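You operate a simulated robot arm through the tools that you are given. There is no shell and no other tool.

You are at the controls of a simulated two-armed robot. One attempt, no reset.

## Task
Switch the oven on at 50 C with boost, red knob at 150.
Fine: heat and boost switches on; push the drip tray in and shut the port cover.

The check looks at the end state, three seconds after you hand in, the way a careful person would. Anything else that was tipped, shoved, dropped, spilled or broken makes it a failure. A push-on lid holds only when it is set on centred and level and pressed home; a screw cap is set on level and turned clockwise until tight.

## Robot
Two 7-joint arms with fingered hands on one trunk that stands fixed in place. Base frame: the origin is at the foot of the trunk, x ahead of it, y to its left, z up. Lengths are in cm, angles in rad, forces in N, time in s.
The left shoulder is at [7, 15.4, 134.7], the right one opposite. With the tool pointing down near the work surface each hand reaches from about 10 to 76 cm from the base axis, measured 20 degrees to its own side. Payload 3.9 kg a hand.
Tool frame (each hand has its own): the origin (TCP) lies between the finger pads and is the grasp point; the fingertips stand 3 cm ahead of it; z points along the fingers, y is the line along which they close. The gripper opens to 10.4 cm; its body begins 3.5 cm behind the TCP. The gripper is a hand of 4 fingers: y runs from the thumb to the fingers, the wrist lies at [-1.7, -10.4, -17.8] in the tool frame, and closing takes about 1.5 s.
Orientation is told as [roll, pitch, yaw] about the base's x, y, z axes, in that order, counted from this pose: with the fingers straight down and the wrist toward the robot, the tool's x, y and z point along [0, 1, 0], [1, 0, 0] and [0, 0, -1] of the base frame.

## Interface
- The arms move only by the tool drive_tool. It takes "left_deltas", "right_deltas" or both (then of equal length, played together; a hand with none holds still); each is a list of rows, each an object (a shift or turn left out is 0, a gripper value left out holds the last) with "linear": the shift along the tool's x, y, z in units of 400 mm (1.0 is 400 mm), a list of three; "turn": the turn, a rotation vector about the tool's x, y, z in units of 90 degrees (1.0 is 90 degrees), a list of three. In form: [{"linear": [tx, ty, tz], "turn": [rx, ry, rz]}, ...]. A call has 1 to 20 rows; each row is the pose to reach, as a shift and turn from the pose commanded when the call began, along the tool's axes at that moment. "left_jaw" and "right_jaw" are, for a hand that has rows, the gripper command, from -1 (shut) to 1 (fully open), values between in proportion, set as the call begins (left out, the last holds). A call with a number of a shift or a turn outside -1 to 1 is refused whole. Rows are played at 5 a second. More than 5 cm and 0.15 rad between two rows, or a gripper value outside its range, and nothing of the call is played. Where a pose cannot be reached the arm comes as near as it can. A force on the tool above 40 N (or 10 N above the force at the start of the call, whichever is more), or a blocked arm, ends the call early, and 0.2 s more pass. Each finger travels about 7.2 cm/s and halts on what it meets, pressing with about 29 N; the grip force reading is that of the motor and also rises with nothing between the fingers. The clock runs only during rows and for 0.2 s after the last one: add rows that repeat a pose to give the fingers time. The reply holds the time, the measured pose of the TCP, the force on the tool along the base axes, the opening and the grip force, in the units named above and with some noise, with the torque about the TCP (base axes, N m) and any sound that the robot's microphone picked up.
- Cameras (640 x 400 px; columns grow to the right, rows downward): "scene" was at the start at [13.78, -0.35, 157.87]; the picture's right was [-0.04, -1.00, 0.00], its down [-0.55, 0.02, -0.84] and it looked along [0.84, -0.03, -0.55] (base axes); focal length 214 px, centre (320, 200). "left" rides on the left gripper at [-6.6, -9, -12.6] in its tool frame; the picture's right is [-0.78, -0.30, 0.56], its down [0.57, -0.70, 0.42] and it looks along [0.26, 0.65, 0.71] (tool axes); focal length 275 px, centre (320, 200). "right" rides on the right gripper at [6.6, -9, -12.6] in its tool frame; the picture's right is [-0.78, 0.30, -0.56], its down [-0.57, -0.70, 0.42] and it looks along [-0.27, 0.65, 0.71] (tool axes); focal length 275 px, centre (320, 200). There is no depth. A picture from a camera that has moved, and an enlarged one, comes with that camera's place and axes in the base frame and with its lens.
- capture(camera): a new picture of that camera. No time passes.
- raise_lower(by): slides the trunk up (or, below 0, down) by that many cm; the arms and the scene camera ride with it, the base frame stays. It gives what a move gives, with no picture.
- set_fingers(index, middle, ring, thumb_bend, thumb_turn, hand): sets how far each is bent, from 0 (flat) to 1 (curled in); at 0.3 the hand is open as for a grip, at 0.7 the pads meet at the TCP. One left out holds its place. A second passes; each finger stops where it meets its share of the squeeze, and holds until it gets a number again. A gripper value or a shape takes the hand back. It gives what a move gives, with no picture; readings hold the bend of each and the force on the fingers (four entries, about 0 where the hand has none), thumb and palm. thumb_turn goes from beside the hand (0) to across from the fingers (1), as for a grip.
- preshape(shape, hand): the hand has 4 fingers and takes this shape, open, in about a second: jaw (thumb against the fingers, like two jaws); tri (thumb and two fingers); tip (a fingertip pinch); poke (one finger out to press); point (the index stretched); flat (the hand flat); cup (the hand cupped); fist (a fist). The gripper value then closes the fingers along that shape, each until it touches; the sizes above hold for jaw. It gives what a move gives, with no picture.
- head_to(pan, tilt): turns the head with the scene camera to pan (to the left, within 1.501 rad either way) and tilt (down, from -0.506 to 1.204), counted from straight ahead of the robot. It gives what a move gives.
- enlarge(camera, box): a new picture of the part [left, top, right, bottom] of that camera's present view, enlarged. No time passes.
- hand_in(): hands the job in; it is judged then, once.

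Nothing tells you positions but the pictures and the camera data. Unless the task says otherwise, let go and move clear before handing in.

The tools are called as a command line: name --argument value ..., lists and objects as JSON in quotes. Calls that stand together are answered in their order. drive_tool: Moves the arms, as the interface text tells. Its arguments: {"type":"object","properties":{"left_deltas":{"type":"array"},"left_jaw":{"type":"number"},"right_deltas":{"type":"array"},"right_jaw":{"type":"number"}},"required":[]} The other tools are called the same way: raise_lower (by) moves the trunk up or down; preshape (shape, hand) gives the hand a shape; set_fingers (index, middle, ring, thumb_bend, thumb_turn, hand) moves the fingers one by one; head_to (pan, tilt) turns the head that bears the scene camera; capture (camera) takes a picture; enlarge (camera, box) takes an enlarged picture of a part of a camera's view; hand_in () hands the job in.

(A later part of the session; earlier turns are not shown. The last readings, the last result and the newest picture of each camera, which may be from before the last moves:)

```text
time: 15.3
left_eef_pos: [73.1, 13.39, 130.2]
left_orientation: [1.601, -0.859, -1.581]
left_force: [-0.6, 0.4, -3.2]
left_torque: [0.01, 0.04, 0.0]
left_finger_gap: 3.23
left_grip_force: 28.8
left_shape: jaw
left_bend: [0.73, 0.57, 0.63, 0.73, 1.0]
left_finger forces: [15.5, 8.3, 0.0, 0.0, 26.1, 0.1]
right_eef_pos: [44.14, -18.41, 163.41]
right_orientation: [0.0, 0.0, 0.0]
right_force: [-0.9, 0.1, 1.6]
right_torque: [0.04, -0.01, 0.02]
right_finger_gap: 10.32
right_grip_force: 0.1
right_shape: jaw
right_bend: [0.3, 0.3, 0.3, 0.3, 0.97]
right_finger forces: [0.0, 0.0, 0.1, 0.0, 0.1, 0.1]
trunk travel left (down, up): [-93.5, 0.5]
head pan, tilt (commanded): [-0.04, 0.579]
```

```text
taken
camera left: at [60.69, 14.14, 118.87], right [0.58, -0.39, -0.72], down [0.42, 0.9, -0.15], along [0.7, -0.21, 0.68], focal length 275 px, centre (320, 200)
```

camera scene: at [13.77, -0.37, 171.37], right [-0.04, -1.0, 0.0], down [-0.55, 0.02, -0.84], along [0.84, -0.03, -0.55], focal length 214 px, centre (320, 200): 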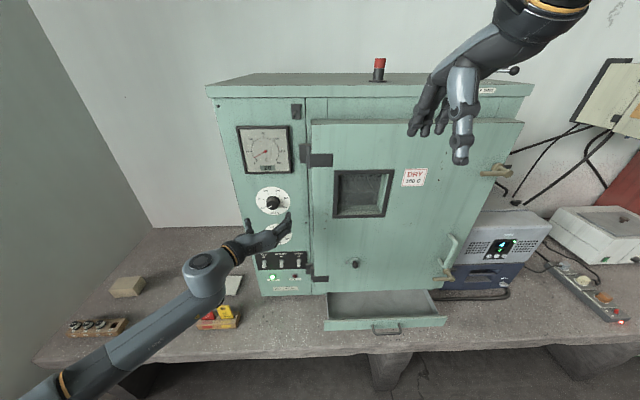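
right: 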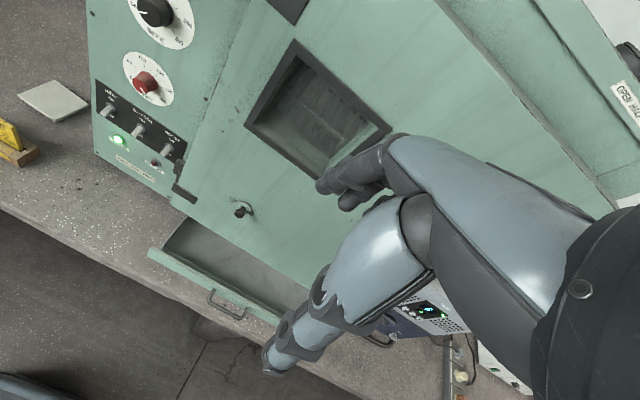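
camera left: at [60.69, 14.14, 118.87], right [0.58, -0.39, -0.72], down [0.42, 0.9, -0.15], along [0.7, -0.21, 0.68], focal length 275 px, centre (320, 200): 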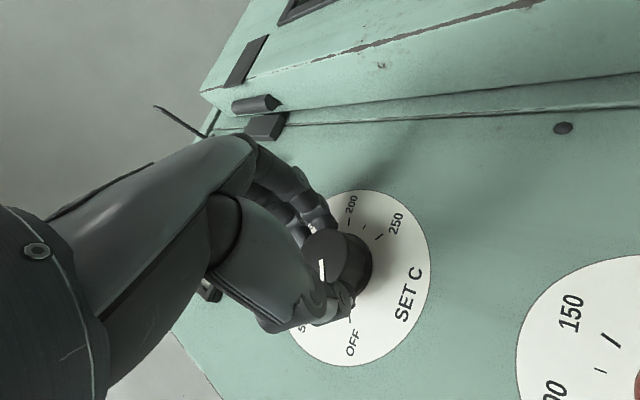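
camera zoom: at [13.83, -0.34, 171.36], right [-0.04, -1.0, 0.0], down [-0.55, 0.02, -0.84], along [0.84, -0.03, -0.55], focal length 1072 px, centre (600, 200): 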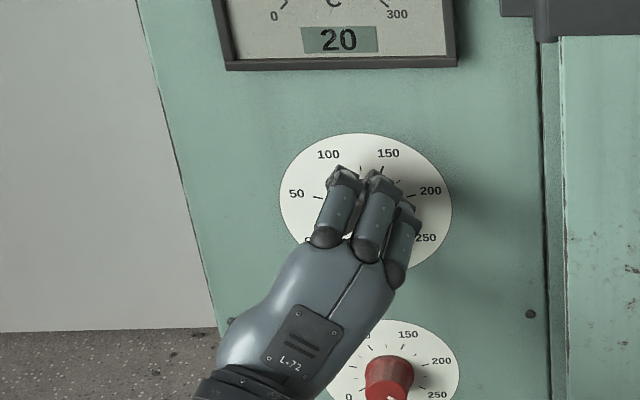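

The knob is gripped, with about 26 N on the thumb. I'll turn 54° clockwise from OFF to 50.

drive_tool --left_deltas '[{"turn": [0, 0, 0.06]}, {"turn": [0, 0, 0.12]}, {"turn": [0, 0, 0.18]}, {"turn": [0, 0, 0.24]}, {"turn": [0, 0, 0.3]}, {"turn": [0, 0, 0.36]}, {"turn": [0, 0, 0.42]}, {"turn": [0, 0, 0.48]}, {"turn": [0, 0, 0.54]}, {"turn": [0, 0, 0.6]}, {"turn": [0, 0, 0.6]}]'

enlarge --camera "scene" --box '[200, 160, 328, 240]'

capture --camera "left"

enlarge --camera "left" --box '[240, 180, 440, 380]'

```text
time: 17.7
left_eef_pos: [72.99, 13.19, 130.13]
left_orientation: [1.59, 0.085, -1.557]
left_force: [-2.6, -3.7, -11.3]
left_torque: [-0.02, 0.28, -0.29]
left_finger_gap: 3.16
left_grip_force: 28.2
left_shape: jaw
left_bend: [0.73, 0.57, 0.63, 0.73, 0.98]
left_finger forces: [20.7, 9.3, 0.1, 0.0, 25.2, 0.0]
right_eef_pos: [44.16, -18.57, 163.11]
right_orientation: [0.001, 0.001, 0.0]
right_force: [-0.1, 0.4, 0.2]
right_torque: [-0.01, 0.01, -0.01]
right_finger_gap: 10.36
right_grip_force: 0.0
right_shape: jaw
right_bend: [0.3, 0.3, 0.3, 0.3, 0.97]
right_finger forces: [0.1, 0.0, 0.0, 0.0, 0.0, 0.0]
trunk travel left (down, up): [-93.5, 0.5]
head pan, tilt (commanded): [-0.04, 0.579]
```

```text
5.00 times, centred on (264, 200) of scene
camera zoom: at [13.96, -0.48, 171.35], right [-0.04, -1.0, 0.0], down [-0.55, 0.02, -0.84], along [0.84, -0.03, -0.55], focal length 1072 px, centre (600, 200)
```

zoom: 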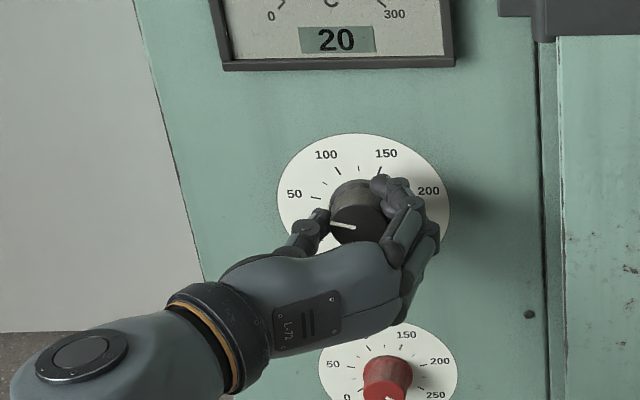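

```text
taken
camera left: at [60.48, 22.8, 124.19], right [0.57, 0.37, -0.74], down [0.4, 0.65, 0.64], along [0.72, -0.66, 0.22], focal length 275 px, centre (320, 200)
```

left: 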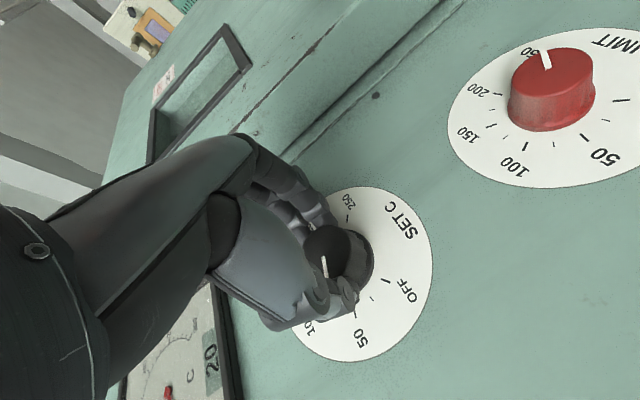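

```text
2.00 times, centred on (340, 280) of left
camera zoom: at [60.48, 22.8, 124.19], right [0.57, 0.37, -0.74], down [0.4, 0.65, 0.64], along [0.72, -0.66, 0.22], focal length 551 px, centre (280, 40)
```

zoom: 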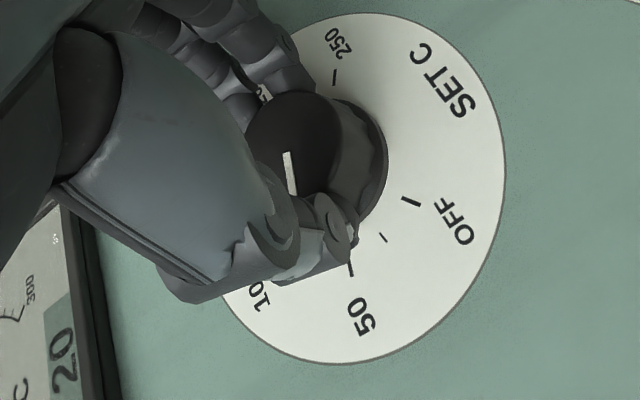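

The pointer turned along with the hand and looks to be near 50. I'll zoom in to measure it.

enlarge --camera "scene" --box '[252, 185, 292, 210]'

```text
16.00 times, centred on (272, 198) of scene
camera zoom: at [13.96, -0.48, 171.35], right [-0.04, -1.0, 0.0], down [-0.55, 0.02, -0.84], along [0.84, -0.03, -0.55], focal length 3432 px, centre (1088, 240)
```

zoom: 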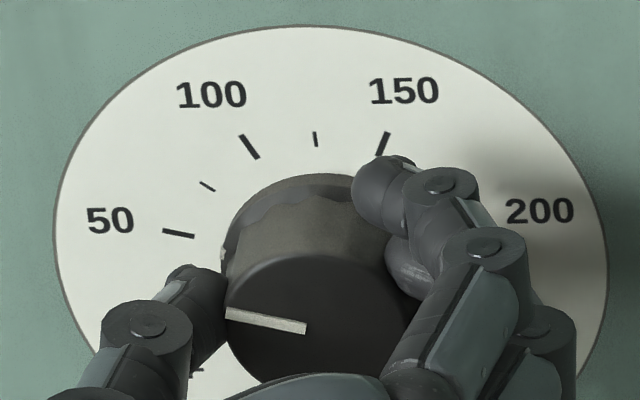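

The pointer lies parallel to the 50 tick, so I'll open the hand to release the knob.

drive_tool --left_deltas '[{"turn": [0, 0, 0.6]}, {"turn": [0, 0, 0]}, {"turn": [0, 0, 0]}, {"turn": [0, 0, 0]}, {"turn": [0, 0, 0]}, {"turn": [0, 0, 0]}, {"turn": [0, 0, 0]}]' --left_jaw 1

```text
refused: row 1 steps farther than a row can; nothing moved
```

That call had a stray turn value and was refused, so nothing moved. I'll open the hand with the pose held.

drive_tool --left_deltas '[{"turn": [0, 0, 0]}, {"turn": [0, 0, 0]}, {"turn": [0, 0, 0]}, {"turn": [0, 0, 0]}, {"turn": [0, 0, 0]}, {"turn": [0, 0, 0]}, {"turn": [0, 0, 0]}]' --left_jaw 1

enlarge --camera "scene" --box '[252, 185, 292, 210]'

capture --camera "left"

```text
time: 19.3
left_eef_pos: [72.83, 13.45, 130.34]
left_orientation: [1.591, 0.083, -1.558]
left_force: [0.6, 0.2, 1.4]
left_torque: [0.0, -0.01, 0.01]
left_finger_gap: 10.36
left_grip_force: 0.1
left_shape: jaw
left_bend: [0.3, 0.3, 0.3, 0.3, 0.97]
left_finger forces: [0.0, 0.1, 0.0, 0.1, 0.0, 0.0]
right_eef_pos: [43.95, -18.58, 163.47]
right_orientation: [0.0, 0.001, 0.0]
right_force: [-0.5, 0.1, -1.0]
right_torque: [0.02, 0.0, -0.01]
right_finger_gap: 10.37
right_grip_force: 0.0
right_shape: jaw
right_bend: [0.3, 0.3, 0.3, 0.3, 0.97]
right_finger forces: [0.1, 0.0, 0.0, 0.0, 0.0, 0.0]
trunk travel left (down, up): [-93.5, 0.5]
head pan, tilt (commanded): [-0.04, 0.579]
```

```text
16.00 times, centred on (272, 198) of scene
camera zoom: at [13.77, -0.35, 171.37], right [-0.04, -1.0, 0.0], down [-0.55, 0.02, -0.84], along [0.84, -0.03, -0.55], focal length 3432 px, centre (1088, 240)
```

zoom: 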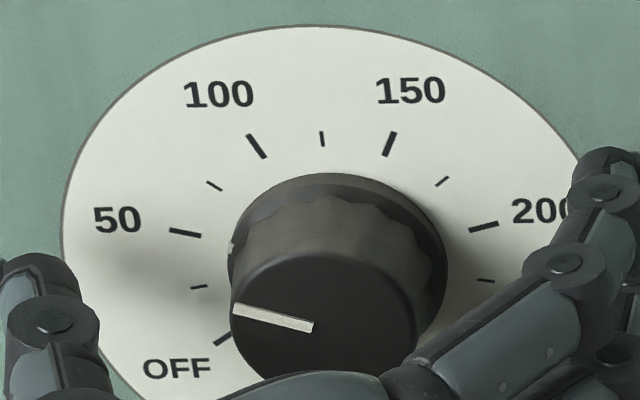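

```text
taken
camera left: at [60.36, 22.92, 124.26], right [0.57, 0.37, -0.74], down [0.4, 0.66, 0.64], along [0.72, -0.66, 0.22], focal length 275 px, centre (320, 200)
```

left: 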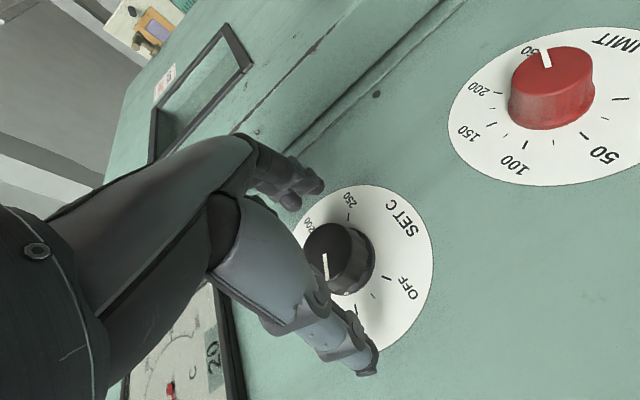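

Released. I'll back straight away from the knob and measure the pointer with nothing in the way.

drive_tool --left_deltas '[{"linear": [0, 0, -0.06]}, {"linear": [0, 0, -0.12]}, {"linear": [0, 0, -0.18]}, {"linear": [0, 0, -0.25]}, {"linear": [0, 0, -0.25]}]'

enlarge --camera "scene" --box '[252, 185, 292, 210]'

enlarge --camera "scene" --box '[260, 195, 284, 210]'

enlarge --camera "left" --box '[320, 200, 480, 380]'

```text
time: 20.5
left_eef_pos: [62.7, 13.0, 130.01]
left_orientation: [1.59, 0.087, -1.557]
left_force: [-1.5, 0.5, -0.3]
left_torque: [0.0, 0.02, 0.02]
left_finger_gap: 10.36
left_grip_force: 0.0
left_shape: jaw
left_bend: [0.3, 0.3, 0.3, 0.3, 0.97]
left_finger forces: [0.0, 0.0, 0.1, 0.0, 0.0, 0.1]
right_eef_pos: [43.85, -18.54, 163.25]
right_orientation: [0.001, -0.001, 0.003]
right_force: [0.2, -0.4, -0.9]
right_torque: [0.0, -0.01, -0.05]
right_finger_gap: 10.39
right_grip_force: 0.0
right_shape: jaw
right_bend: [0.3, 0.3, 0.3, 0.3, 0.97]
right_finger forces: [0.1, 0.1, 0.0, 0.0, 0.0, 0.1]
trunk travel left (down, up): [-93.5, 0.5]
head pan, tilt (commanded): [-0.04, 0.579]
```

```text
16.00 times, centred on (272, 198) of scene
camera zoom: at [13.75, -0.36, 171.37], right [-0.04, -1.0, 0.0], down [-0.55, 0.02, -0.84], along [0.84, -0.03, -0.55], focal length 3432 px, centre (1088, 240)
```

zoom: 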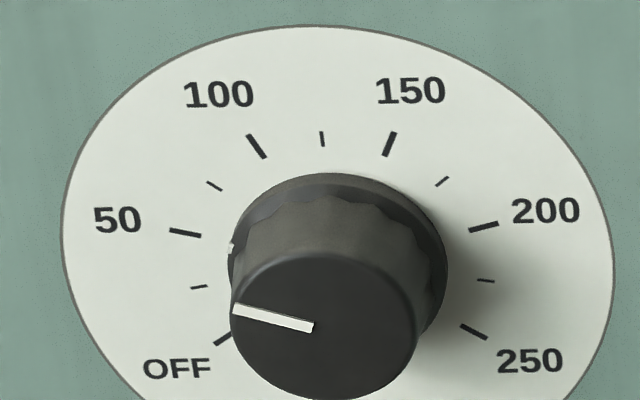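

```text
16.00 times, centred on (272, 202) of scene
camera zoom: at [13.75, -0.36, 171.37], right [-0.04, -1.0, 0.0], down [-0.55, 0.02, -0.84], along [0.84, -0.03, -0.55], focal length 3432 px, centre (1088, 160)
```

zoom: 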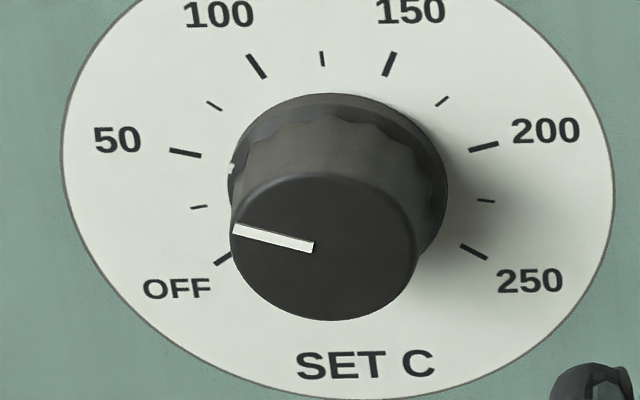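

```text
2.22 times, centred on (400, 290) of left
camera zoom: at [50.2, 22.47, 124.12], right [0.57, 0.37, -0.74], down [0.4, 0.66, 0.64], along [0.72, -0.66, 0.22], focal length 612 px, centre (142, 0)
```

zoom: 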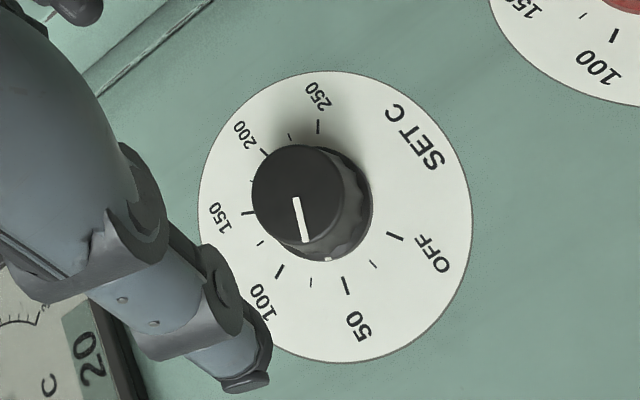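

The tick marks show 50° of knob rotation per 50 °C, so a 250° sweep. My 54° turn therefore overshot slightly. I'll zoom further to quantify it.

enlarge --camera "scene" --box '[264, 199, 276, 207]'

enlarge --camera "scene" --box '[260, 194, 272, 202]'

enlarge --camera "left" --box '[370, 250, 450, 300]'

```text
16.00 times, centred on (270, 203) of scene
camera zoom: at [13.75, -0.36, 171.37], right [-0.04, -1.0, 0.0], down [-0.55, 0.02, -0.84], along [0.84, -0.03, -0.55], focal length 3432 px, centre (1120, 152)
```

zoom: 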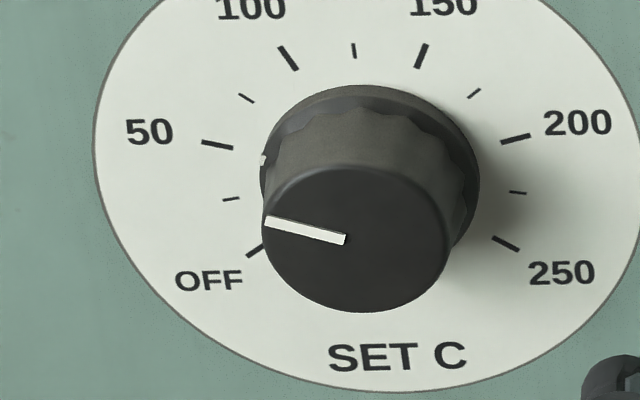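

```text
16.00 times, centred on (266, 198) of scene
camera zoom: at [13.75, -0.36, 171.37], right [-0.04, -1.0, 0.0], down [-0.55, 0.02, -0.84], along [0.84, -0.03, -0.55], focal length 3432 px, centre (1184, 232)
```

zoom: 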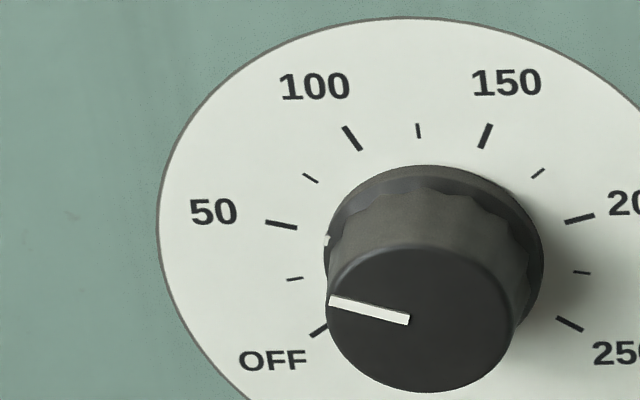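

```text
8.00 times, centred on (410, 275) of left
camera zoom: at [50.2, 22.47, 124.12], right [0.57, 0.37, -0.74], down [0.4, 0.66, 0.64], along [0.72, -0.66, 0.22], focal length 2202 px, centre (-400, -400)
```

zoom: 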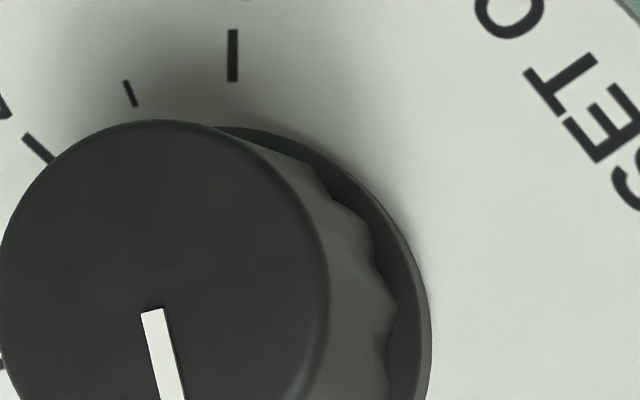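

The pointer reads about 53 °C, some 3° too far. I'll go back in along the same line, regrip gently and check.

drive_tool --left_deltas '[{"linear": [0, 0, 0.06]}, {"linear": [0, 0, 0.12]}, {"linear": [0, 0, 0.18]}, {"linear": [0, 0, 0.22]}, {"linear": [0, 0, 0.25]}, {"linear": [0, 0, 0.25]}]'

drive_tool --left_deltas '[{"turn": [0, 0, 0]}, {"turn": [0, 0, 0]}, {"turn": [0, 0, 0]}, {"turn": [0, 0, 0]}, {"turn": [0, 0, 0]}, {"turn": [0, 0, 0]}, {"turn": [0, 0, 0]}, {"turn": [0, 0, 0]}]' --left_jaw -1

enlarge --camera "scene" --box '[260, 190, 284, 205]'

```text
time: 21.9
left_eef_pos: [72.85, 13.43, 130.21]
left_orientation: [1.591, 0.085, -1.555]
left_force: [-0.1, 0.3, 0.6]
left_torque: [-0.02, 0.03, 0.0]
left_finger_gap: 10.38
left_grip_force: 0.1
left_shape: jaw
left_bend: [0.3, 0.3, 0.3, 0.3, 0.97]
left_finger forces: [0.1, 0.0, 0.1, 0.0, 0.1, 0.0]
right_eef_pos: [43.91, -18.61, 163.29]
right_orientation: [-0.001, 0.001, 0.001]
right_force: [0.1, 0.3, -0.5]
right_torque: [0.02, 0.0, 0.01]
right_finger_gap: 10.35
right_grip_force: 0.0
right_shape: jaw
right_bend: [0.3, 0.3, 0.3, 0.3, 0.97]
right_finger forces: [0.0, 0.0, 0.0, 0.1, 0.1, 0.0]
trunk travel left (down, up): [-93.5, 0.5]
head pan, tilt (commanded): [-0.04, 0.579]
```

```text
time: 23.7
left_eef_pos: [72.92, 13.53, 130.18]
left_orientation: [1.591, 0.083, -1.554]
left_force: [1.0, 2.5, 2.0]
left_torque: [0.01, 0.03, -0.02]
left_finger_gap: 3.17
left_grip_force: 29.2
left_shape: jaw
left_bend: [0.74, 0.56, 0.59, 0.73, 1.0]
left_finger forces: [15.2, 8.9, 0.0, 0.0, 24.7, 0.1]
right_eef_pos: [44.0, -18.41, 163.24]
right_orientation: [0.0, 0.001, 0.001]
right_force: [-0.4, -0.3, 0.1]
right_torque: [-0.01, 0.03, 0.01]
right_finger_gap: 10.37
right_grip_force: 0.0
right_shape: jaw
right_bend: [0.3, 0.3, 0.3, 0.3, 0.97]
right_finger forces: [0.1, 0.0, 0.0, 0.0, 0.0, 0.0]
trunk travel left (down, up): [-93.5, 0.5]
head pan, tilt (commanded): [-0.04, 0.579]
```

```text
16.00 times, centred on (272, 198) of scene
camera zoom: at [13.8, -0.3, 171.37], right [-0.04, -1.0, 0.0], down [-0.55, 0.02, -0.84], along [0.84, -0.03, -0.55], focal length 3432 px, centre (1088, 240)
```

zoom: 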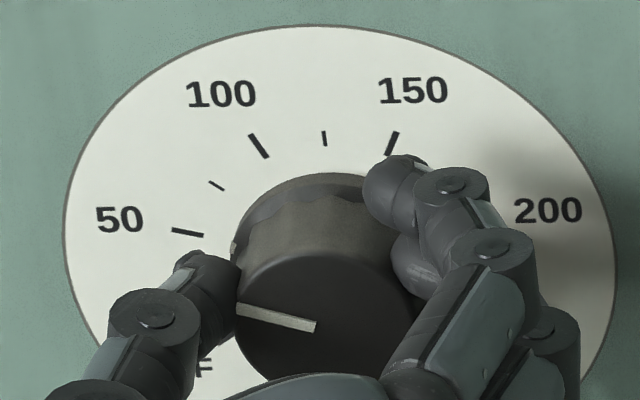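

The grip didn't disturb the pointer. I'll turn it back about 3.5° counterclockwise.

drive_tool --left_deltas '[{"turn": [0, 0, -0.013]}, {"turn": [0, 0, -0.026]}, {"turn": [0, 0, -0.039]}, {"turn": [0, 0, -0.039]}, {"turn": [0, 0, -0.039]}]'

enlarge --camera "scene" --box '[260, 190, 284, 205]'

```text
time: 24.9
left_eef_pos: [72.92, 13.46, 130.12]
left_orientation: [1.592, 0.023, -1.556]
left_force: [1.7, 3.8, 0.5]
left_torque: [0.0, -0.02, 0.02]
left_finger_gap: 3.17
left_grip_force: 29.0
left_shape: jaw
left_bend: [0.74, 0.56, 0.59, 0.73, 1.0]
left_finger forces: [15.1, 8.7, 0.0, 0.1, 25.8, 0.0]
right_eef_pos: [44.04, -18.39, 163.26]
right_orientation: [0.002, 0.001, 0.0]
right_force: [0.8, -0.1, 0.0]
right_torque: [-0.01, 0.06, 0.0]
right_finger_gap: 10.35
right_grip_force: 0.0
right_shape: jaw
right_bend: [0.3, 0.3, 0.3, 0.3, 0.97]
right_finger forces: [0.0, 0.0, 0.1, 0.1, 0.1, 0.1]
trunk travel left (down, up): [-93.5, 0.5]
head pan, tilt (commanded): [-0.04, 0.579]
```

```text
16.00 times, centred on (272, 198) of scene
camera zoom: at [13.8, -0.23, 171.37], right [-0.04, -1.0, 0.0], down [-0.55, 0.02, -0.84], along [0.84, -0.03, -0.55], focal length 3432 px, centre (1088, 240)
```

zoom: 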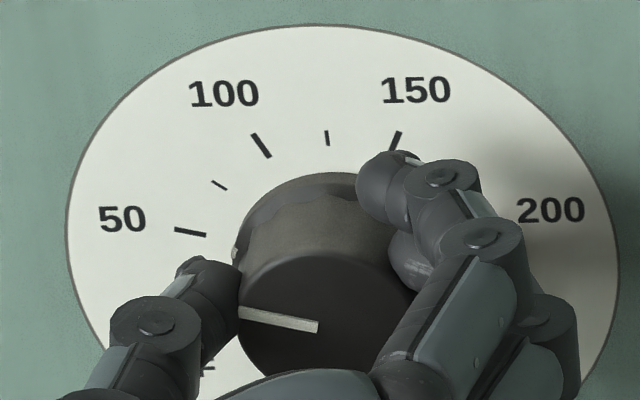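

The pointer is now about 15° above horizontal, matching the 50 tick. I'll release and verify.

drive_tool --left_deltas '[{"turn": [0, 0, 0]}, {"turn": [0, 0, 0]}, {"turn": [0, 0, 0]}, {"turn": [0, 0, 0]}, {"turn": [0, 0, 0]}, {"turn": [0, 0, 0]}, {"turn": [0, 0, 0]}, {"linear": [0, 0, -0.06]}, {"linear": [0, 0, -0.12]}, {"linear": [0, 0, -0.18]}, {"linear": [0, 0, -0.25]}, {"linear": [0, 0, -0.25]}]' --left_jaw 1

enlarge --camera "scene" --box '[260, 190, 284, 205]'

enlarge --camera "scene" --box '[258, 225, 298, 250]'

capture --camera "scene"

```text
time: 27.5
left_eef_pos: [62.92, 13.22, 130.03]
left_orientation: [1.591, 0.022, -1.556]
left_force: [0.5, -1.1, -0.1]
left_torque: [-0.04, -0.01, 0.01]
left_finger_gap: 10.37
left_grip_force: 0.1
left_shape: jaw
left_bend: [0.3, 0.3, 0.3, 0.3, 0.97]
left_finger forces: [0.0, 0.0, 0.0, 0.0, 0.0, 0.0]
right_eef_pos: [43.98, -18.58, 163.37]
right_orientation: [0.0, 0.0, 0.001]
right_force: [0.1, -0.4, 0.0]
right_torque: [0.01, 0.0, -0.01]
right_finger_gap: 10.35
right_grip_force: 0.1
right_shape: jaw
right_bend: [0.3, 0.3, 0.3, 0.3, 0.97]
right_finger forces: [0.1, 0.0, 0.1, 0.1, 0.1, 0.1]
trunk travel left (down, up): [-93.5, 0.5]
head pan, tilt (commanded): [-0.04, 0.579]
```

```text
16.00 times, centred on (272, 198) of scene
camera zoom: at [13.76, -0.36, 171.37], right [-0.04, -1.0, 0.0], down [-0.55, 0.02, -0.84], along [0.84, -0.03, -0.55], focal length 3432 px, centre (1088, 240)
```

zoom: 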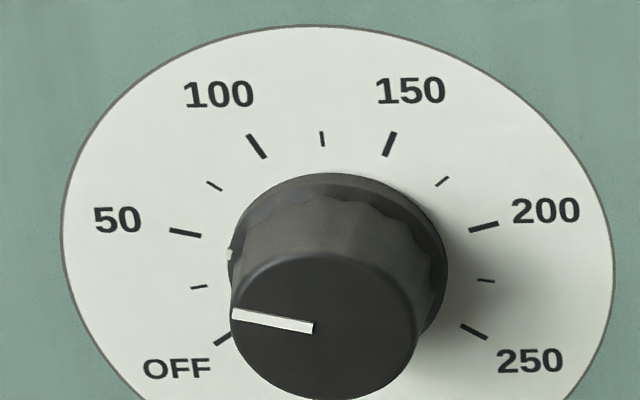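

```text
16.00 times, centred on (278, 238) of scene
camera zoom: at [13.76, -0.36, 171.37], right [-0.04, -1.0, 0.0], down [-0.55, 0.02, -0.84], along [0.84, -0.03, -0.55], focal length 3432 px, centre (992, -400)
```

zoom: 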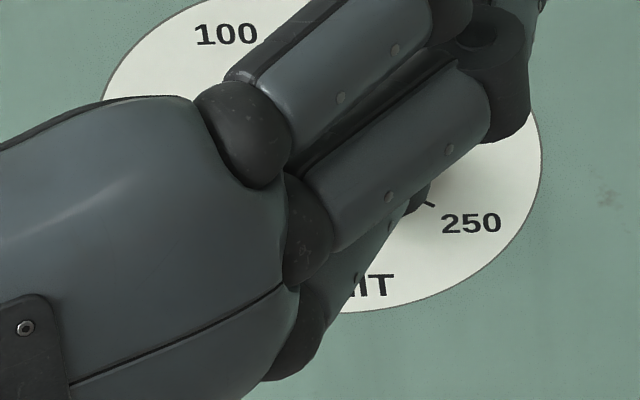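

```text
taken
camera scene: at [13.76, -0.36, 171.37], right [-0.04, -1.0, 0.0], down [-0.55, 0.02, -0.84], along [0.84, -0.03, -0.55], focal length 214 px, centre (320, 200)
```

scene: 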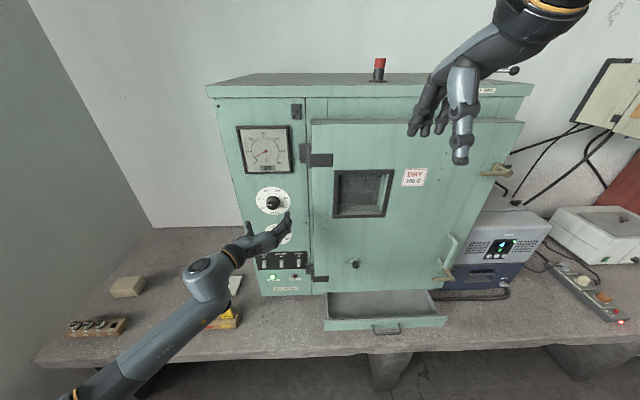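

The black knob now reads 50. Next I move down about 15 cm, keeping the standoff, to line up with the red LIMIT knob.

drive_tool --left_deltas '[{"linear": [-0.0956, 0.001, -0.002]}, {"linear": [-0.191, 0.002, -0.004]}, {"linear": [-0.287, 0.003, -0.006]}, {"linear": [-0.3825, 0.0034, -0.0076]}, {"linear": [-0.3825, 0.0034, -0.0076]}]'

capture --camera "scene"

capture --camera "left"

enlarge --camera "scene" --box '[252, 215, 308, 250]'

```text
time: 28.7
left_eef_pos: [62.98, 13.6, 114.81]
left_orientation: [1.591, 0.022, -1.556]
left_force: [0.1, -0.1, 0.5]
left_torque: [-0.03, 0.0, 0.03]
left_finger_gap: 10.39
left_grip_force: 0.0
left_shape: jaw
left_bend: [0.3, 0.3, 0.3, 0.3, 0.97]
left_finger forces: [0.0, 0.1, 0.1, 0.0, 0.0, 0.0]
right_eef_pos: [43.92, -18.5, 163.24]
right_orientation: [0.0, 0.001, -0.001]
right_force: [0.0, 0.4, 0.3]
right_torque: [0.02, -0.01, 0.02]
right_finger_gap: 10.36
right_grip_force: 0.0
right_shape: jaw
right_bend: [0.3, 0.3, 0.3, 0.3, 0.97]
right_finger forces: [0.0, 0.0, 0.0, 0.0, 0.0, 0.0]
trunk travel left (down, up): [-93.5, 0.5]
head pan, tilt (commanded): [-0.04, 0.579]
```

```text
taken
camera scene: at [13.73, -0.37, 171.38], right [-0.04, -1.0, 0.0], down [-0.55, 0.02, -0.84], along [0.84, -0.03, -0.55], focal length 214 px, centre (320, 200)
```

scene: 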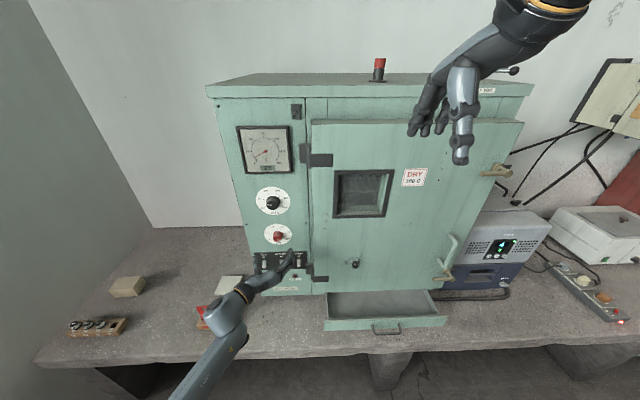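

```text
taken
camera left: at [50.48, 22.68, 108.27], right [0.57, 0.32, -0.76], down [0.4, 0.69, 0.6], along [0.72, -0.65, 0.27], focal length 275 px, centre (320, 200)
```

left: 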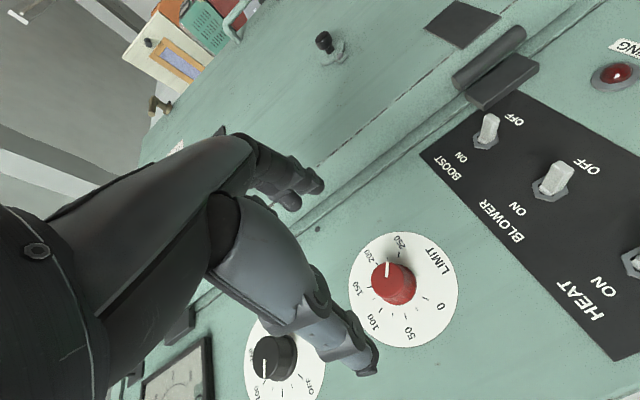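

```text
11.43 times, centred on (280, 232) of scene
camera zoom: at [13.73, -0.37, 171.38], right [-0.04, -1.0, 0.0], down [-0.55, 0.02, -0.84], along [0.84, -0.03, -0.55], focal length 2451 px, centre (777, -171)
```

zoom: 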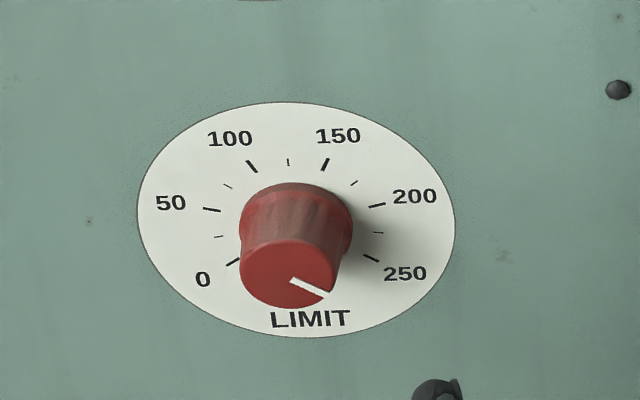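

The view is clear, and the red knob pointer is at 250. I'll advance onto the red knob and grip it.

drive_tool --left_deltas '[{"linear": [-0.002, 0.001, 0.06]}, {"linear": [-0.004, 0.002, 0.12]}, {"linear": [-0.006, 0.003, 0.18]}, {"linear": [-0.0075, 0.003, 0.22]}, {"linear": [-0.0075, 0.003, 0.25]}, {"linear": [-0.0075, 0.003, 0.25]}]'

drive_tool --left_deltas '[{"turn": [0, 0, 0]}, {"turn": [0, 0, 0]}, {"turn": [0, 0, 0]}, {"turn": [0, 0, 0]}, {"turn": [0, 0, 0]}, {"turn": [0, 0, 0]}, {"turn": [0, 0, 0]}, {"turn": [0, 0, 0]}, {"turn": [0, 0, 0]}]' --left_jaw -1

enlarge --camera "scene" --box '[252, 215, 308, 250]'

capture --camera "left"

```text
time: 30.1
left_eef_pos: [72.84, 13.63, 114.68]
left_orientation: [1.593, 0.022, -1.556]
left_force: [0.1, -0.1, -0.3]
left_torque: [0.0, -0.02, -0.02]
left_finger_gap: 10.37
left_grip_force: 0.1
left_shape: jaw
left_bend: [0.3, 0.3, 0.3, 0.3, 0.97]
left_finger forces: [0.1, 0.0, 0.0, 0.0, 0.0, 0.0]
right_eef_pos: [43.96, -18.61, 163.25]
right_orientation: [-0.001, -0.001, -0.001]
right_force: [-0.1, -0.3, 0.1]
right_torque: [-0.01, 0.0, -0.02]
right_finger_gap: 10.33
right_grip_force: 0.1
right_shape: jaw
right_bend: [0.3, 0.3, 0.3, 0.3, 0.97]
right_finger forces: [0.0, 0.1, 0.0, 0.1, 0.0, 0.0]
trunk travel left (down, up): [-93.5, 0.5]
head pan, tilt (commanded): [-0.04, 0.579]
```

```text
time: 32.1
left_eef_pos: [72.76, 13.74, 114.57]
left_orientation: [1.591, 0.022, -1.556]
left_force: [1.2, 2.0, 1.1]
left_torque: [-0.03, 0.0, -0.01]
left_finger_gap: 2.43
left_grip_force: 28.8
left_shape: jaw
left_bend: [0.74, 0.57, 0.61, 0.74, 1.0]
left_finger forces: [15.2, 8.1, 0.0, 0.0, 25.0, 0.0]
right_eef_pos: [44.01, -18.49, 163.43]
right_orientation: [-0.002, 0.0, 0.0]
right_force: [-0.6, 0.2, 1.0]
right_torque: [0.03, 0.0, 0.04]
right_finger_gap: 10.35
right_grip_force: 0.0
right_shape: jaw
right_bend: [0.3, 0.3, 0.3, 0.3, 0.97]
right_finger forces: [0.0, 0.1, 0.0, 0.1, 0.1, 0.0]
trunk travel left (down, up): [-93.5, 0.5]
head pan, tilt (commanded): [-0.04, 0.579]
```

```text
11.43 times, centred on (280, 232) of scene
camera zoom: at [13.8, -0.29, 171.37], right [-0.04, -1.0, 0.0], down [-0.55, 0.02, -0.84], along [0.84, -0.03, -0.55], focal length 2451 px, centre (777, -171)
```

zoom: 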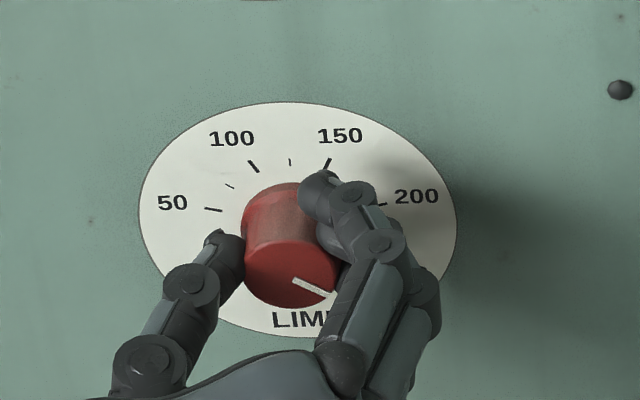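

```text
taken
camera left: at [60.37, 22.81, 108.07], right [0.57, 0.32, -0.76], down [0.4, 0.69, 0.6], along [0.72, -0.64, 0.27], focal length 275 px, centre (320, 200)
```

left: 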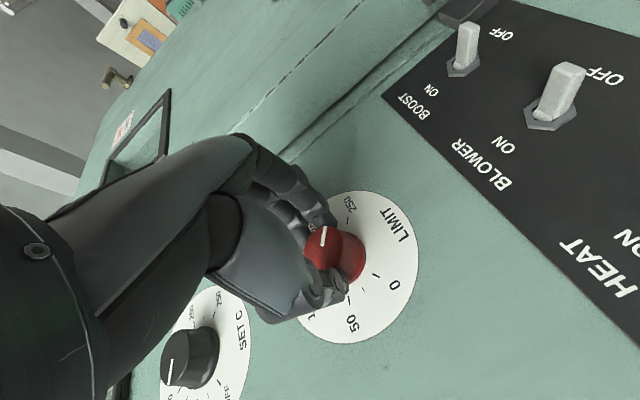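

Red knob gripped. I'll turn 50° counterclockwise as the first half.

drive_tool --left_deltas '[{"turn": [0, 0, -0.056]}, {"turn": [0, 0, -0.111]}, {"turn": [0, 0, -0.167]}, {"turn": [0, 0, -0.222]}, {"turn": [0, 0, -0.278]}, {"turn": [0, 0, -0.333]}, {"turn": [0, 0, -0.389]}, {"turn": [0, 0, -0.444]}, {"turn": [0, 0, -0.5]}, {"turn": [0, 0, -0.556]}, {"turn": [0, 0, -0.556]}]'

enlarge --camera "scene" --box '[252, 215, 308, 250]'

capture --camera "left"

```text
time: 34.5
left_eef_pos: [73.05, 13.78, 114.56]
left_orientation: [1.597, -0.852, -1.577]
left_force: [-8.3, 4.1, -12.8]
left_torque: [0.05, 0.35, 0.19]
left_finger_gap: 2.41
left_grip_force: 29.6
left_shape: jaw
left_bend: [0.74, 0.59, 0.61, 0.74, 1.0]
left_finger forces: [14.4, 6.1, 0.1, 0.1, 32.0, 0.0]
right_eef_pos: [43.97, -18.24, 163.29]
right_orientation: [-0.002, 0.0, 0.0]
right_force: [1.0, -0.4, -0.4]
right_torque: [0.01, 0.01, -0.02]
right_finger_gap: 10.36
right_grip_force: 0.0
right_shape: jaw
right_bend: [0.3, 0.3, 0.3, 0.3, 0.97]
right_finger forces: [0.0, 0.0, 0.0, 0.0, 0.1, 0.0]
trunk travel left (down, up): [-93.5, 0.5]
head pan, tilt (commanded): [-0.04, 0.579]
```

```text
11.43 times, centred on (280, 232) of scene
camera zoom: at [13.85, -0.14, 171.36], right [-0.04, -1.0, 0.0], down [-0.55, 0.02, -0.84], along [0.84, -0.03, -0.55], focal length 2451 px, centre (777, -171)
```

zoom: 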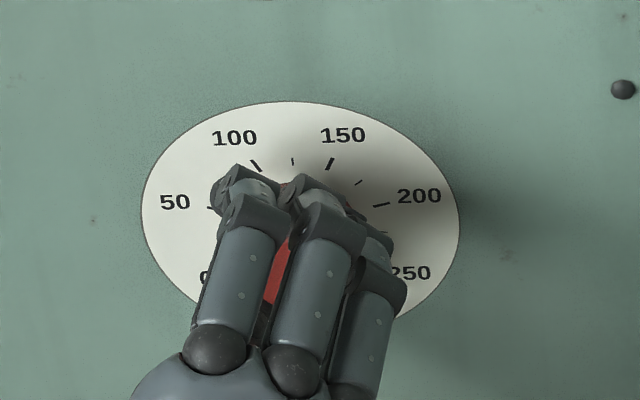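

```text
taken
camera left: at [60.59, 14.63, 103.28], right [0.58, -0.38, -0.72], down [0.42, 0.9, -0.14], along [0.7, -0.22, 0.68], focal length 275 px, centre (320, 200)
```

left: 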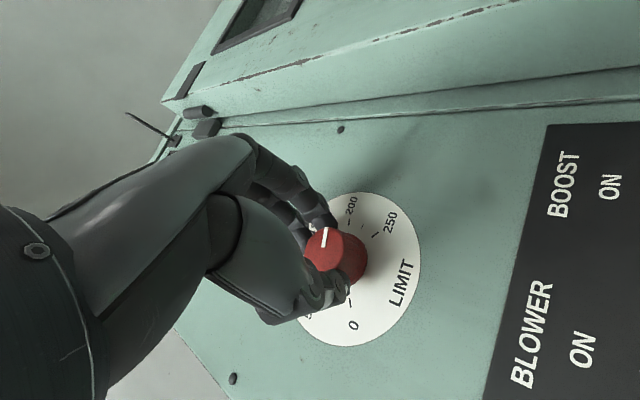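

The red knob is now near 200. I'll open the hand, roll back 50° around the knob, and look.

drive_tool --left_deltas '[{"turn": [0, 0, 0]}, {"turn": [0, 0, 0]}, {"turn": [0, 0, 0]}, {"turn": [0, 0, 0]}, {"turn": [0, 0, 0]}, {"turn": [0, 0, 0]}, {"turn": [0, 0, 0]}, {"turn": [0, 0, 0.07]}, {"turn": [0, 0, 0.14]}, {"turn": [0, 0, 0.21]}, {"turn": [0, 0, 0.28]}, {"turn": [0, 0, 0.35]}, {"turn": [0, 0, 0.42]}, {"turn": [0, 0, 0.49]}, {"turn": [0, 0, 0.556]}, {"turn": [0, 0, 0.556]}]' --left_jaw 1

enlarge --camera "scene" --box '[258, 225, 298, 250]'

```text
time: 37.9
left_eef_pos: [73.13, 13.51, 114.6]
left_orientation: [1.592, 0.025, -1.556]
left_force: [0.1, 0.5, -0.1]
left_torque: [0.0, -0.02, 0.04]
left_finger_gap: 10.38
left_grip_force: 0.0
left_shape: jaw
left_bend: [0.3, 0.3, 0.3, 0.3, 0.97]
left_finger forces: [0.1, 0.0, 0.0, 0.0, 0.0, 0.0]
right_eef_pos: [43.94, -18.5, 163.35]
right_orientation: [0.0, 0.0, 0.0]
right_force: [-0.9, 0.0, 0.1]
right_torque: [-0.02, 0.02, -0.01]
right_finger_gap: 10.36
right_grip_force: 0.1
right_shape: jaw
right_bend: [0.3, 0.3, 0.3, 0.3, 0.97]
right_finger forces: [0.0, 0.0, 0.0, 0.1, 0.1, 0.0]
trunk travel left (down, up): [-93.5, 0.5]
head pan, tilt (commanded): [-0.04, 0.579]
```

```text
16.00 times, centred on (278, 238) of scene
camera zoom: at [13.78, -0.36, 171.37], right [-0.04, -1.0, 0.0], down [-0.55, 0.02, -0.84], along [0.84, -0.03, -0.55], focal length 3432 px, centre (992, -400)
```

zoom: 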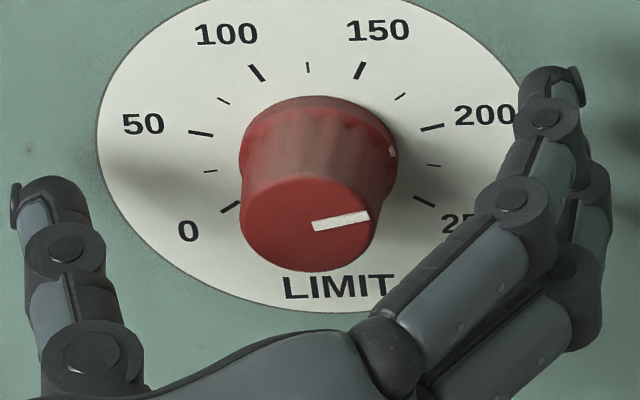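

The pointer is at about 202. I'll regrip and turn another ~53° counterclockwise.

drive_tool --left_deltas '[{"turn": [0, 0, 0]}, {"turn": [0, 0, 0]}, {"turn": [0, 0, 0]}, {"turn": [0, 0, 0]}, {"turn": [0, 0, 0]}, {"turn": [0, 0, 0]}, {"turn": [0, 0, 0]}, {"turn": [0, 0, 0]}, {"turn": [0, 0, 0]}]' --left_jaw -1

drive_tool --left_deltas '[{"turn": [0, 0, -0.059]}, {"turn": [0, 0, -0.118]}, {"turn": [0, 0, -0.177]}, {"turn": [0, 0, -0.236]}, {"turn": [0, 0, -0.295]}, {"turn": [0, 0, -0.354]}, {"turn": [0, 0, -0.413]}, {"turn": [0, 0, -0.472]}, {"turn": [0, 0, -0.531]}, {"turn": [0, 0, -0.59]}, {"turn": [0, 0, -0.59]}]'

enlarge --camera "scene" --box '[258, 225, 298, 250]'

capture --camera "left"

```text
time: 39.9
left_eef_pos: [72.97, 13.54, 114.57]
left_orientation: [1.592, 0.022, -1.556]
left_force: [0.3, 2.0, 0.7]
left_torque: [0.01, 0.03, -0.02]
left_finger_gap: 2.44
left_grip_force: 28.8
left_shape: jaw
left_bend: [0.74, 0.58, 0.62, 0.74, 1.0]
left_finger forces: [15.1, 8.3, 0.1, 0.0, 25.3, 0.0]
right_eef_pos: [44.01, -18.34, 163.33]
right_orientation: [0.001, 0.0, 0.0]
right_force: [-0.1, 0.1, 0.7]
right_torque: [-0.01, 0.01, 0.0]
right_finger_gap: 10.37
right_grip_force: 0.0
right_shape: jaw
right_bend: [0.3, 0.3, 0.3, 0.3, 0.97]
right_finger forces: [0.0, 0.0, 0.0, 0.0, 0.0, 0.0]
trunk travel left (down, up): [-93.5, 0.5]
head pan, tilt (commanded): [-0.04, 0.579]
```

```text
time: 42.3
left_eef_pos: [73.05, 13.82, 114.58]
left_orientation: [1.601, -0.905, -1.58]
left_force: [-4.6, 4.1, -10.3]
left_torque: [0.05, 0.28, 0.16]
left_finger_gap: 2.41
left_grip_force: 28.8
left_shape: jaw
left_bend: [0.74, 0.59, 0.62, 0.74, 1.0]
left_finger forces: [14.5, 6.8, 0.1, 0.0, 31.3, 0.0]
right_eef_pos: [44.03, -18.29, 163.25]
right_orientation: [-0.002, 0.0, 0.0]
right_force: [-0.5, 0.3, 0.1]
right_torque: [0.05, -0.05, -0.05]
right_finger_gap: 10.35
right_grip_force: 0.1
right_shape: jaw
right_bend: [0.3, 0.3, 0.3, 0.3, 0.97]
right_finger forces: [0.0, 0.1, 0.0, 0.0, 0.1, 0.1]
trunk travel left (down, up): [-93.5, 0.5]
head pan, tilt (commanded): [-0.04, 0.579]
```

```text
16.00 times, centred on (278, 238) of scene
camera zoom: at [13.85, -0.16, 171.36], right [-0.04, -1.0, 0.0], down [-0.55, 0.02, -0.84], along [0.84, -0.03, -0.55], focal length 3432 px, centre (992, -400)
```

zoom: 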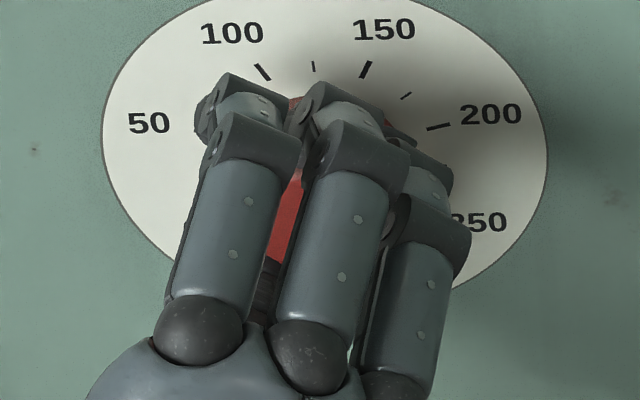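

```text
taken
camera left: at [60.67, 13.95, 103.19], right [0.58, -0.42, -0.7], down [0.42, 0.89, -0.19], along [0.7, -0.18, 0.69], focal length 275 px, centre (320, 200)
```

left: 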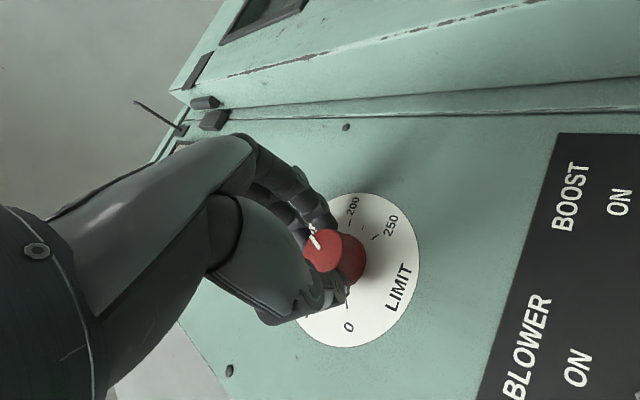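

Next I release, roll back to about 91° with the hand open so the pointer is visible, and measure it.

drive_tool --left_deltas '[{"turn": [0, 0, 0]}, {"turn": [0, 0, 0]}, {"turn": [0, 0, 0]}, {"turn": [0, 0, 0]}, {"turn": [0, 0, 0]}, {"turn": [0, 0, 0]}, {"turn": [0, 0, 0]}, {"turn": [0, 0, 0.074]}, {"turn": [0, 0, 0.148]}, {"turn": [0, 0, 0.222]}, {"turn": [0, 0, 0.296]}, {"turn": [0, 0, 0.37]}, {"turn": [0, 0, 0.444]}, {"turn": [0, 0, 0.518]}, {"turn": [0, 0, 0.59]}, {"turn": [0, 0, 0.59]}]' --left_jaw 1

enlarge --camera "scene" --box '[258, 225, 298, 250]'

```text
time: 45.7
left_eef_pos: [73.07, 13.56, 114.77]
left_orientation: [1.59, 0.026, -1.557]
left_force: [-0.3, 0.0, -0.7]
left_torque: [0.01, 0.0, 0.0]
left_finger_gap: 10.37
left_grip_force: 0.0
left_shape: jaw
left_bend: [0.3, 0.3, 0.3, 0.3, 0.97]
left_finger forces: [0.0, 0.1, 0.1, 0.0, 0.0, 0.1]
right_eef_pos: [43.97, -18.43, 163.22]
right_orientation: [-0.001, -0.001, -0.001]
right_force: [-0.3, -0.1, -0.1]
right_torque: [0.01, 0.03, -0.01]
right_finger_gap: 10.36
right_grip_force: 0.1
right_shape: jaw
right_bend: [0.3, 0.3, 0.3, 0.3, 0.97]
right_finger forces: [0.0, 0.0, 0.0, 0.0, 0.0, 0.1]
trunk travel left (down, up): [-93.5, 0.5]
head pan, tilt (commanded): [-0.04, 0.579]
```

```text
16.00 times, centred on (278, 238) of scene
camera zoom: at [13.79, -0.35, 171.37], right [-0.04, -1.0, 0.0], down [-0.55, 0.02, -0.84], along [0.84, -0.03, -0.55], focal length 3432 px, centre (992, -400)
```

zoom: 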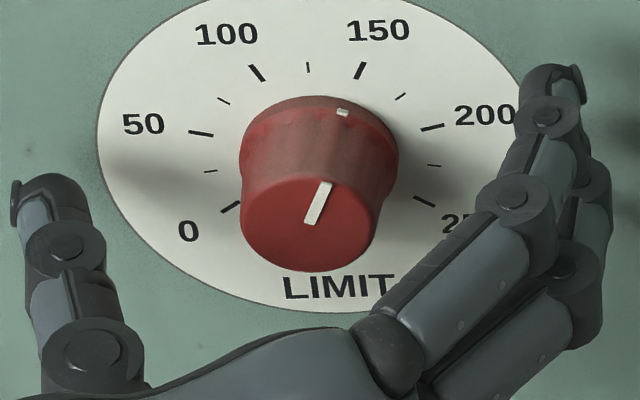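

The red pointer reads about 147.5. I'll regrip and nudge it about 3° clockwise.

drive_tool --left_deltas '[{"turn": [0, 0, 0]}, {"turn": [0, 0, 0]}, {"turn": [0, 0, 0]}, {"turn": [0, 0, 0]}, {"turn": [0, 0, 0]}, {"turn": [0, 0, 0]}, {"turn": [0, 0, 0]}, {"turn": [0, 0, 0]}, {"turn": [0, 0, 0]}, {"turn": [0, 0, 0.011]}, {"turn": [0, 0, 0.022]}, {"turn": [0, 0, 0.033]}, {"turn": [0, 0, 0.033]}, {"turn": [0, 0, 0.033]}]' --left_jaw -1

enlarge --camera "scene" --box '[258, 225, 298, 250]'

```text
time: 48.7
left_eef_pos: [72.85, 13.46, 114.6]
left_orientation: [1.592, 0.077, -1.557]
left_force: [0.1, 3.0, -0.6]
left_torque: [0.02, 0.03, -0.01]
left_finger_gap: 2.44
left_grip_force: 28.7
left_shape: jaw
left_bend: [0.74, 0.59, 0.62, 0.74, 1.0]
left_finger forces: [15.2, 8.1, 0.1, 0.0, 26.0, 0.0]
right_eef_pos: [43.93, -18.39, 163.25]
right_orientation: [0.0, -0.001, 0.0]
right_force: [0.2, -0.2, 0.8]
right_torque: [0.03, 0.0, -0.01]
right_finger_gap: 10.34
right_grip_force: 0.1
right_shape: jaw
right_bend: [0.3, 0.3, 0.3, 0.3, 0.97]
right_finger forces: [0.0, 0.0, 0.0, 0.0, 0.0, 0.0]
trunk travel left (down, up): [-93.5, 0.5]
head pan, tilt (commanded): [-0.04, 0.579]
```

```text
16.00 times, centred on (278, 238) of scene
camera zoom: at [13.78, -0.22, 171.37], right [-0.04, -1.0, 0.0], down [-0.55, 0.02, -0.84], along [0.84, -0.03, -0.55], focal length 3432 px, centre (992, -400)
```

zoom: 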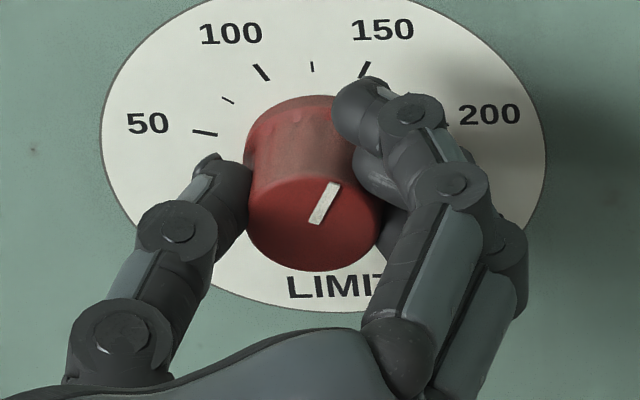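

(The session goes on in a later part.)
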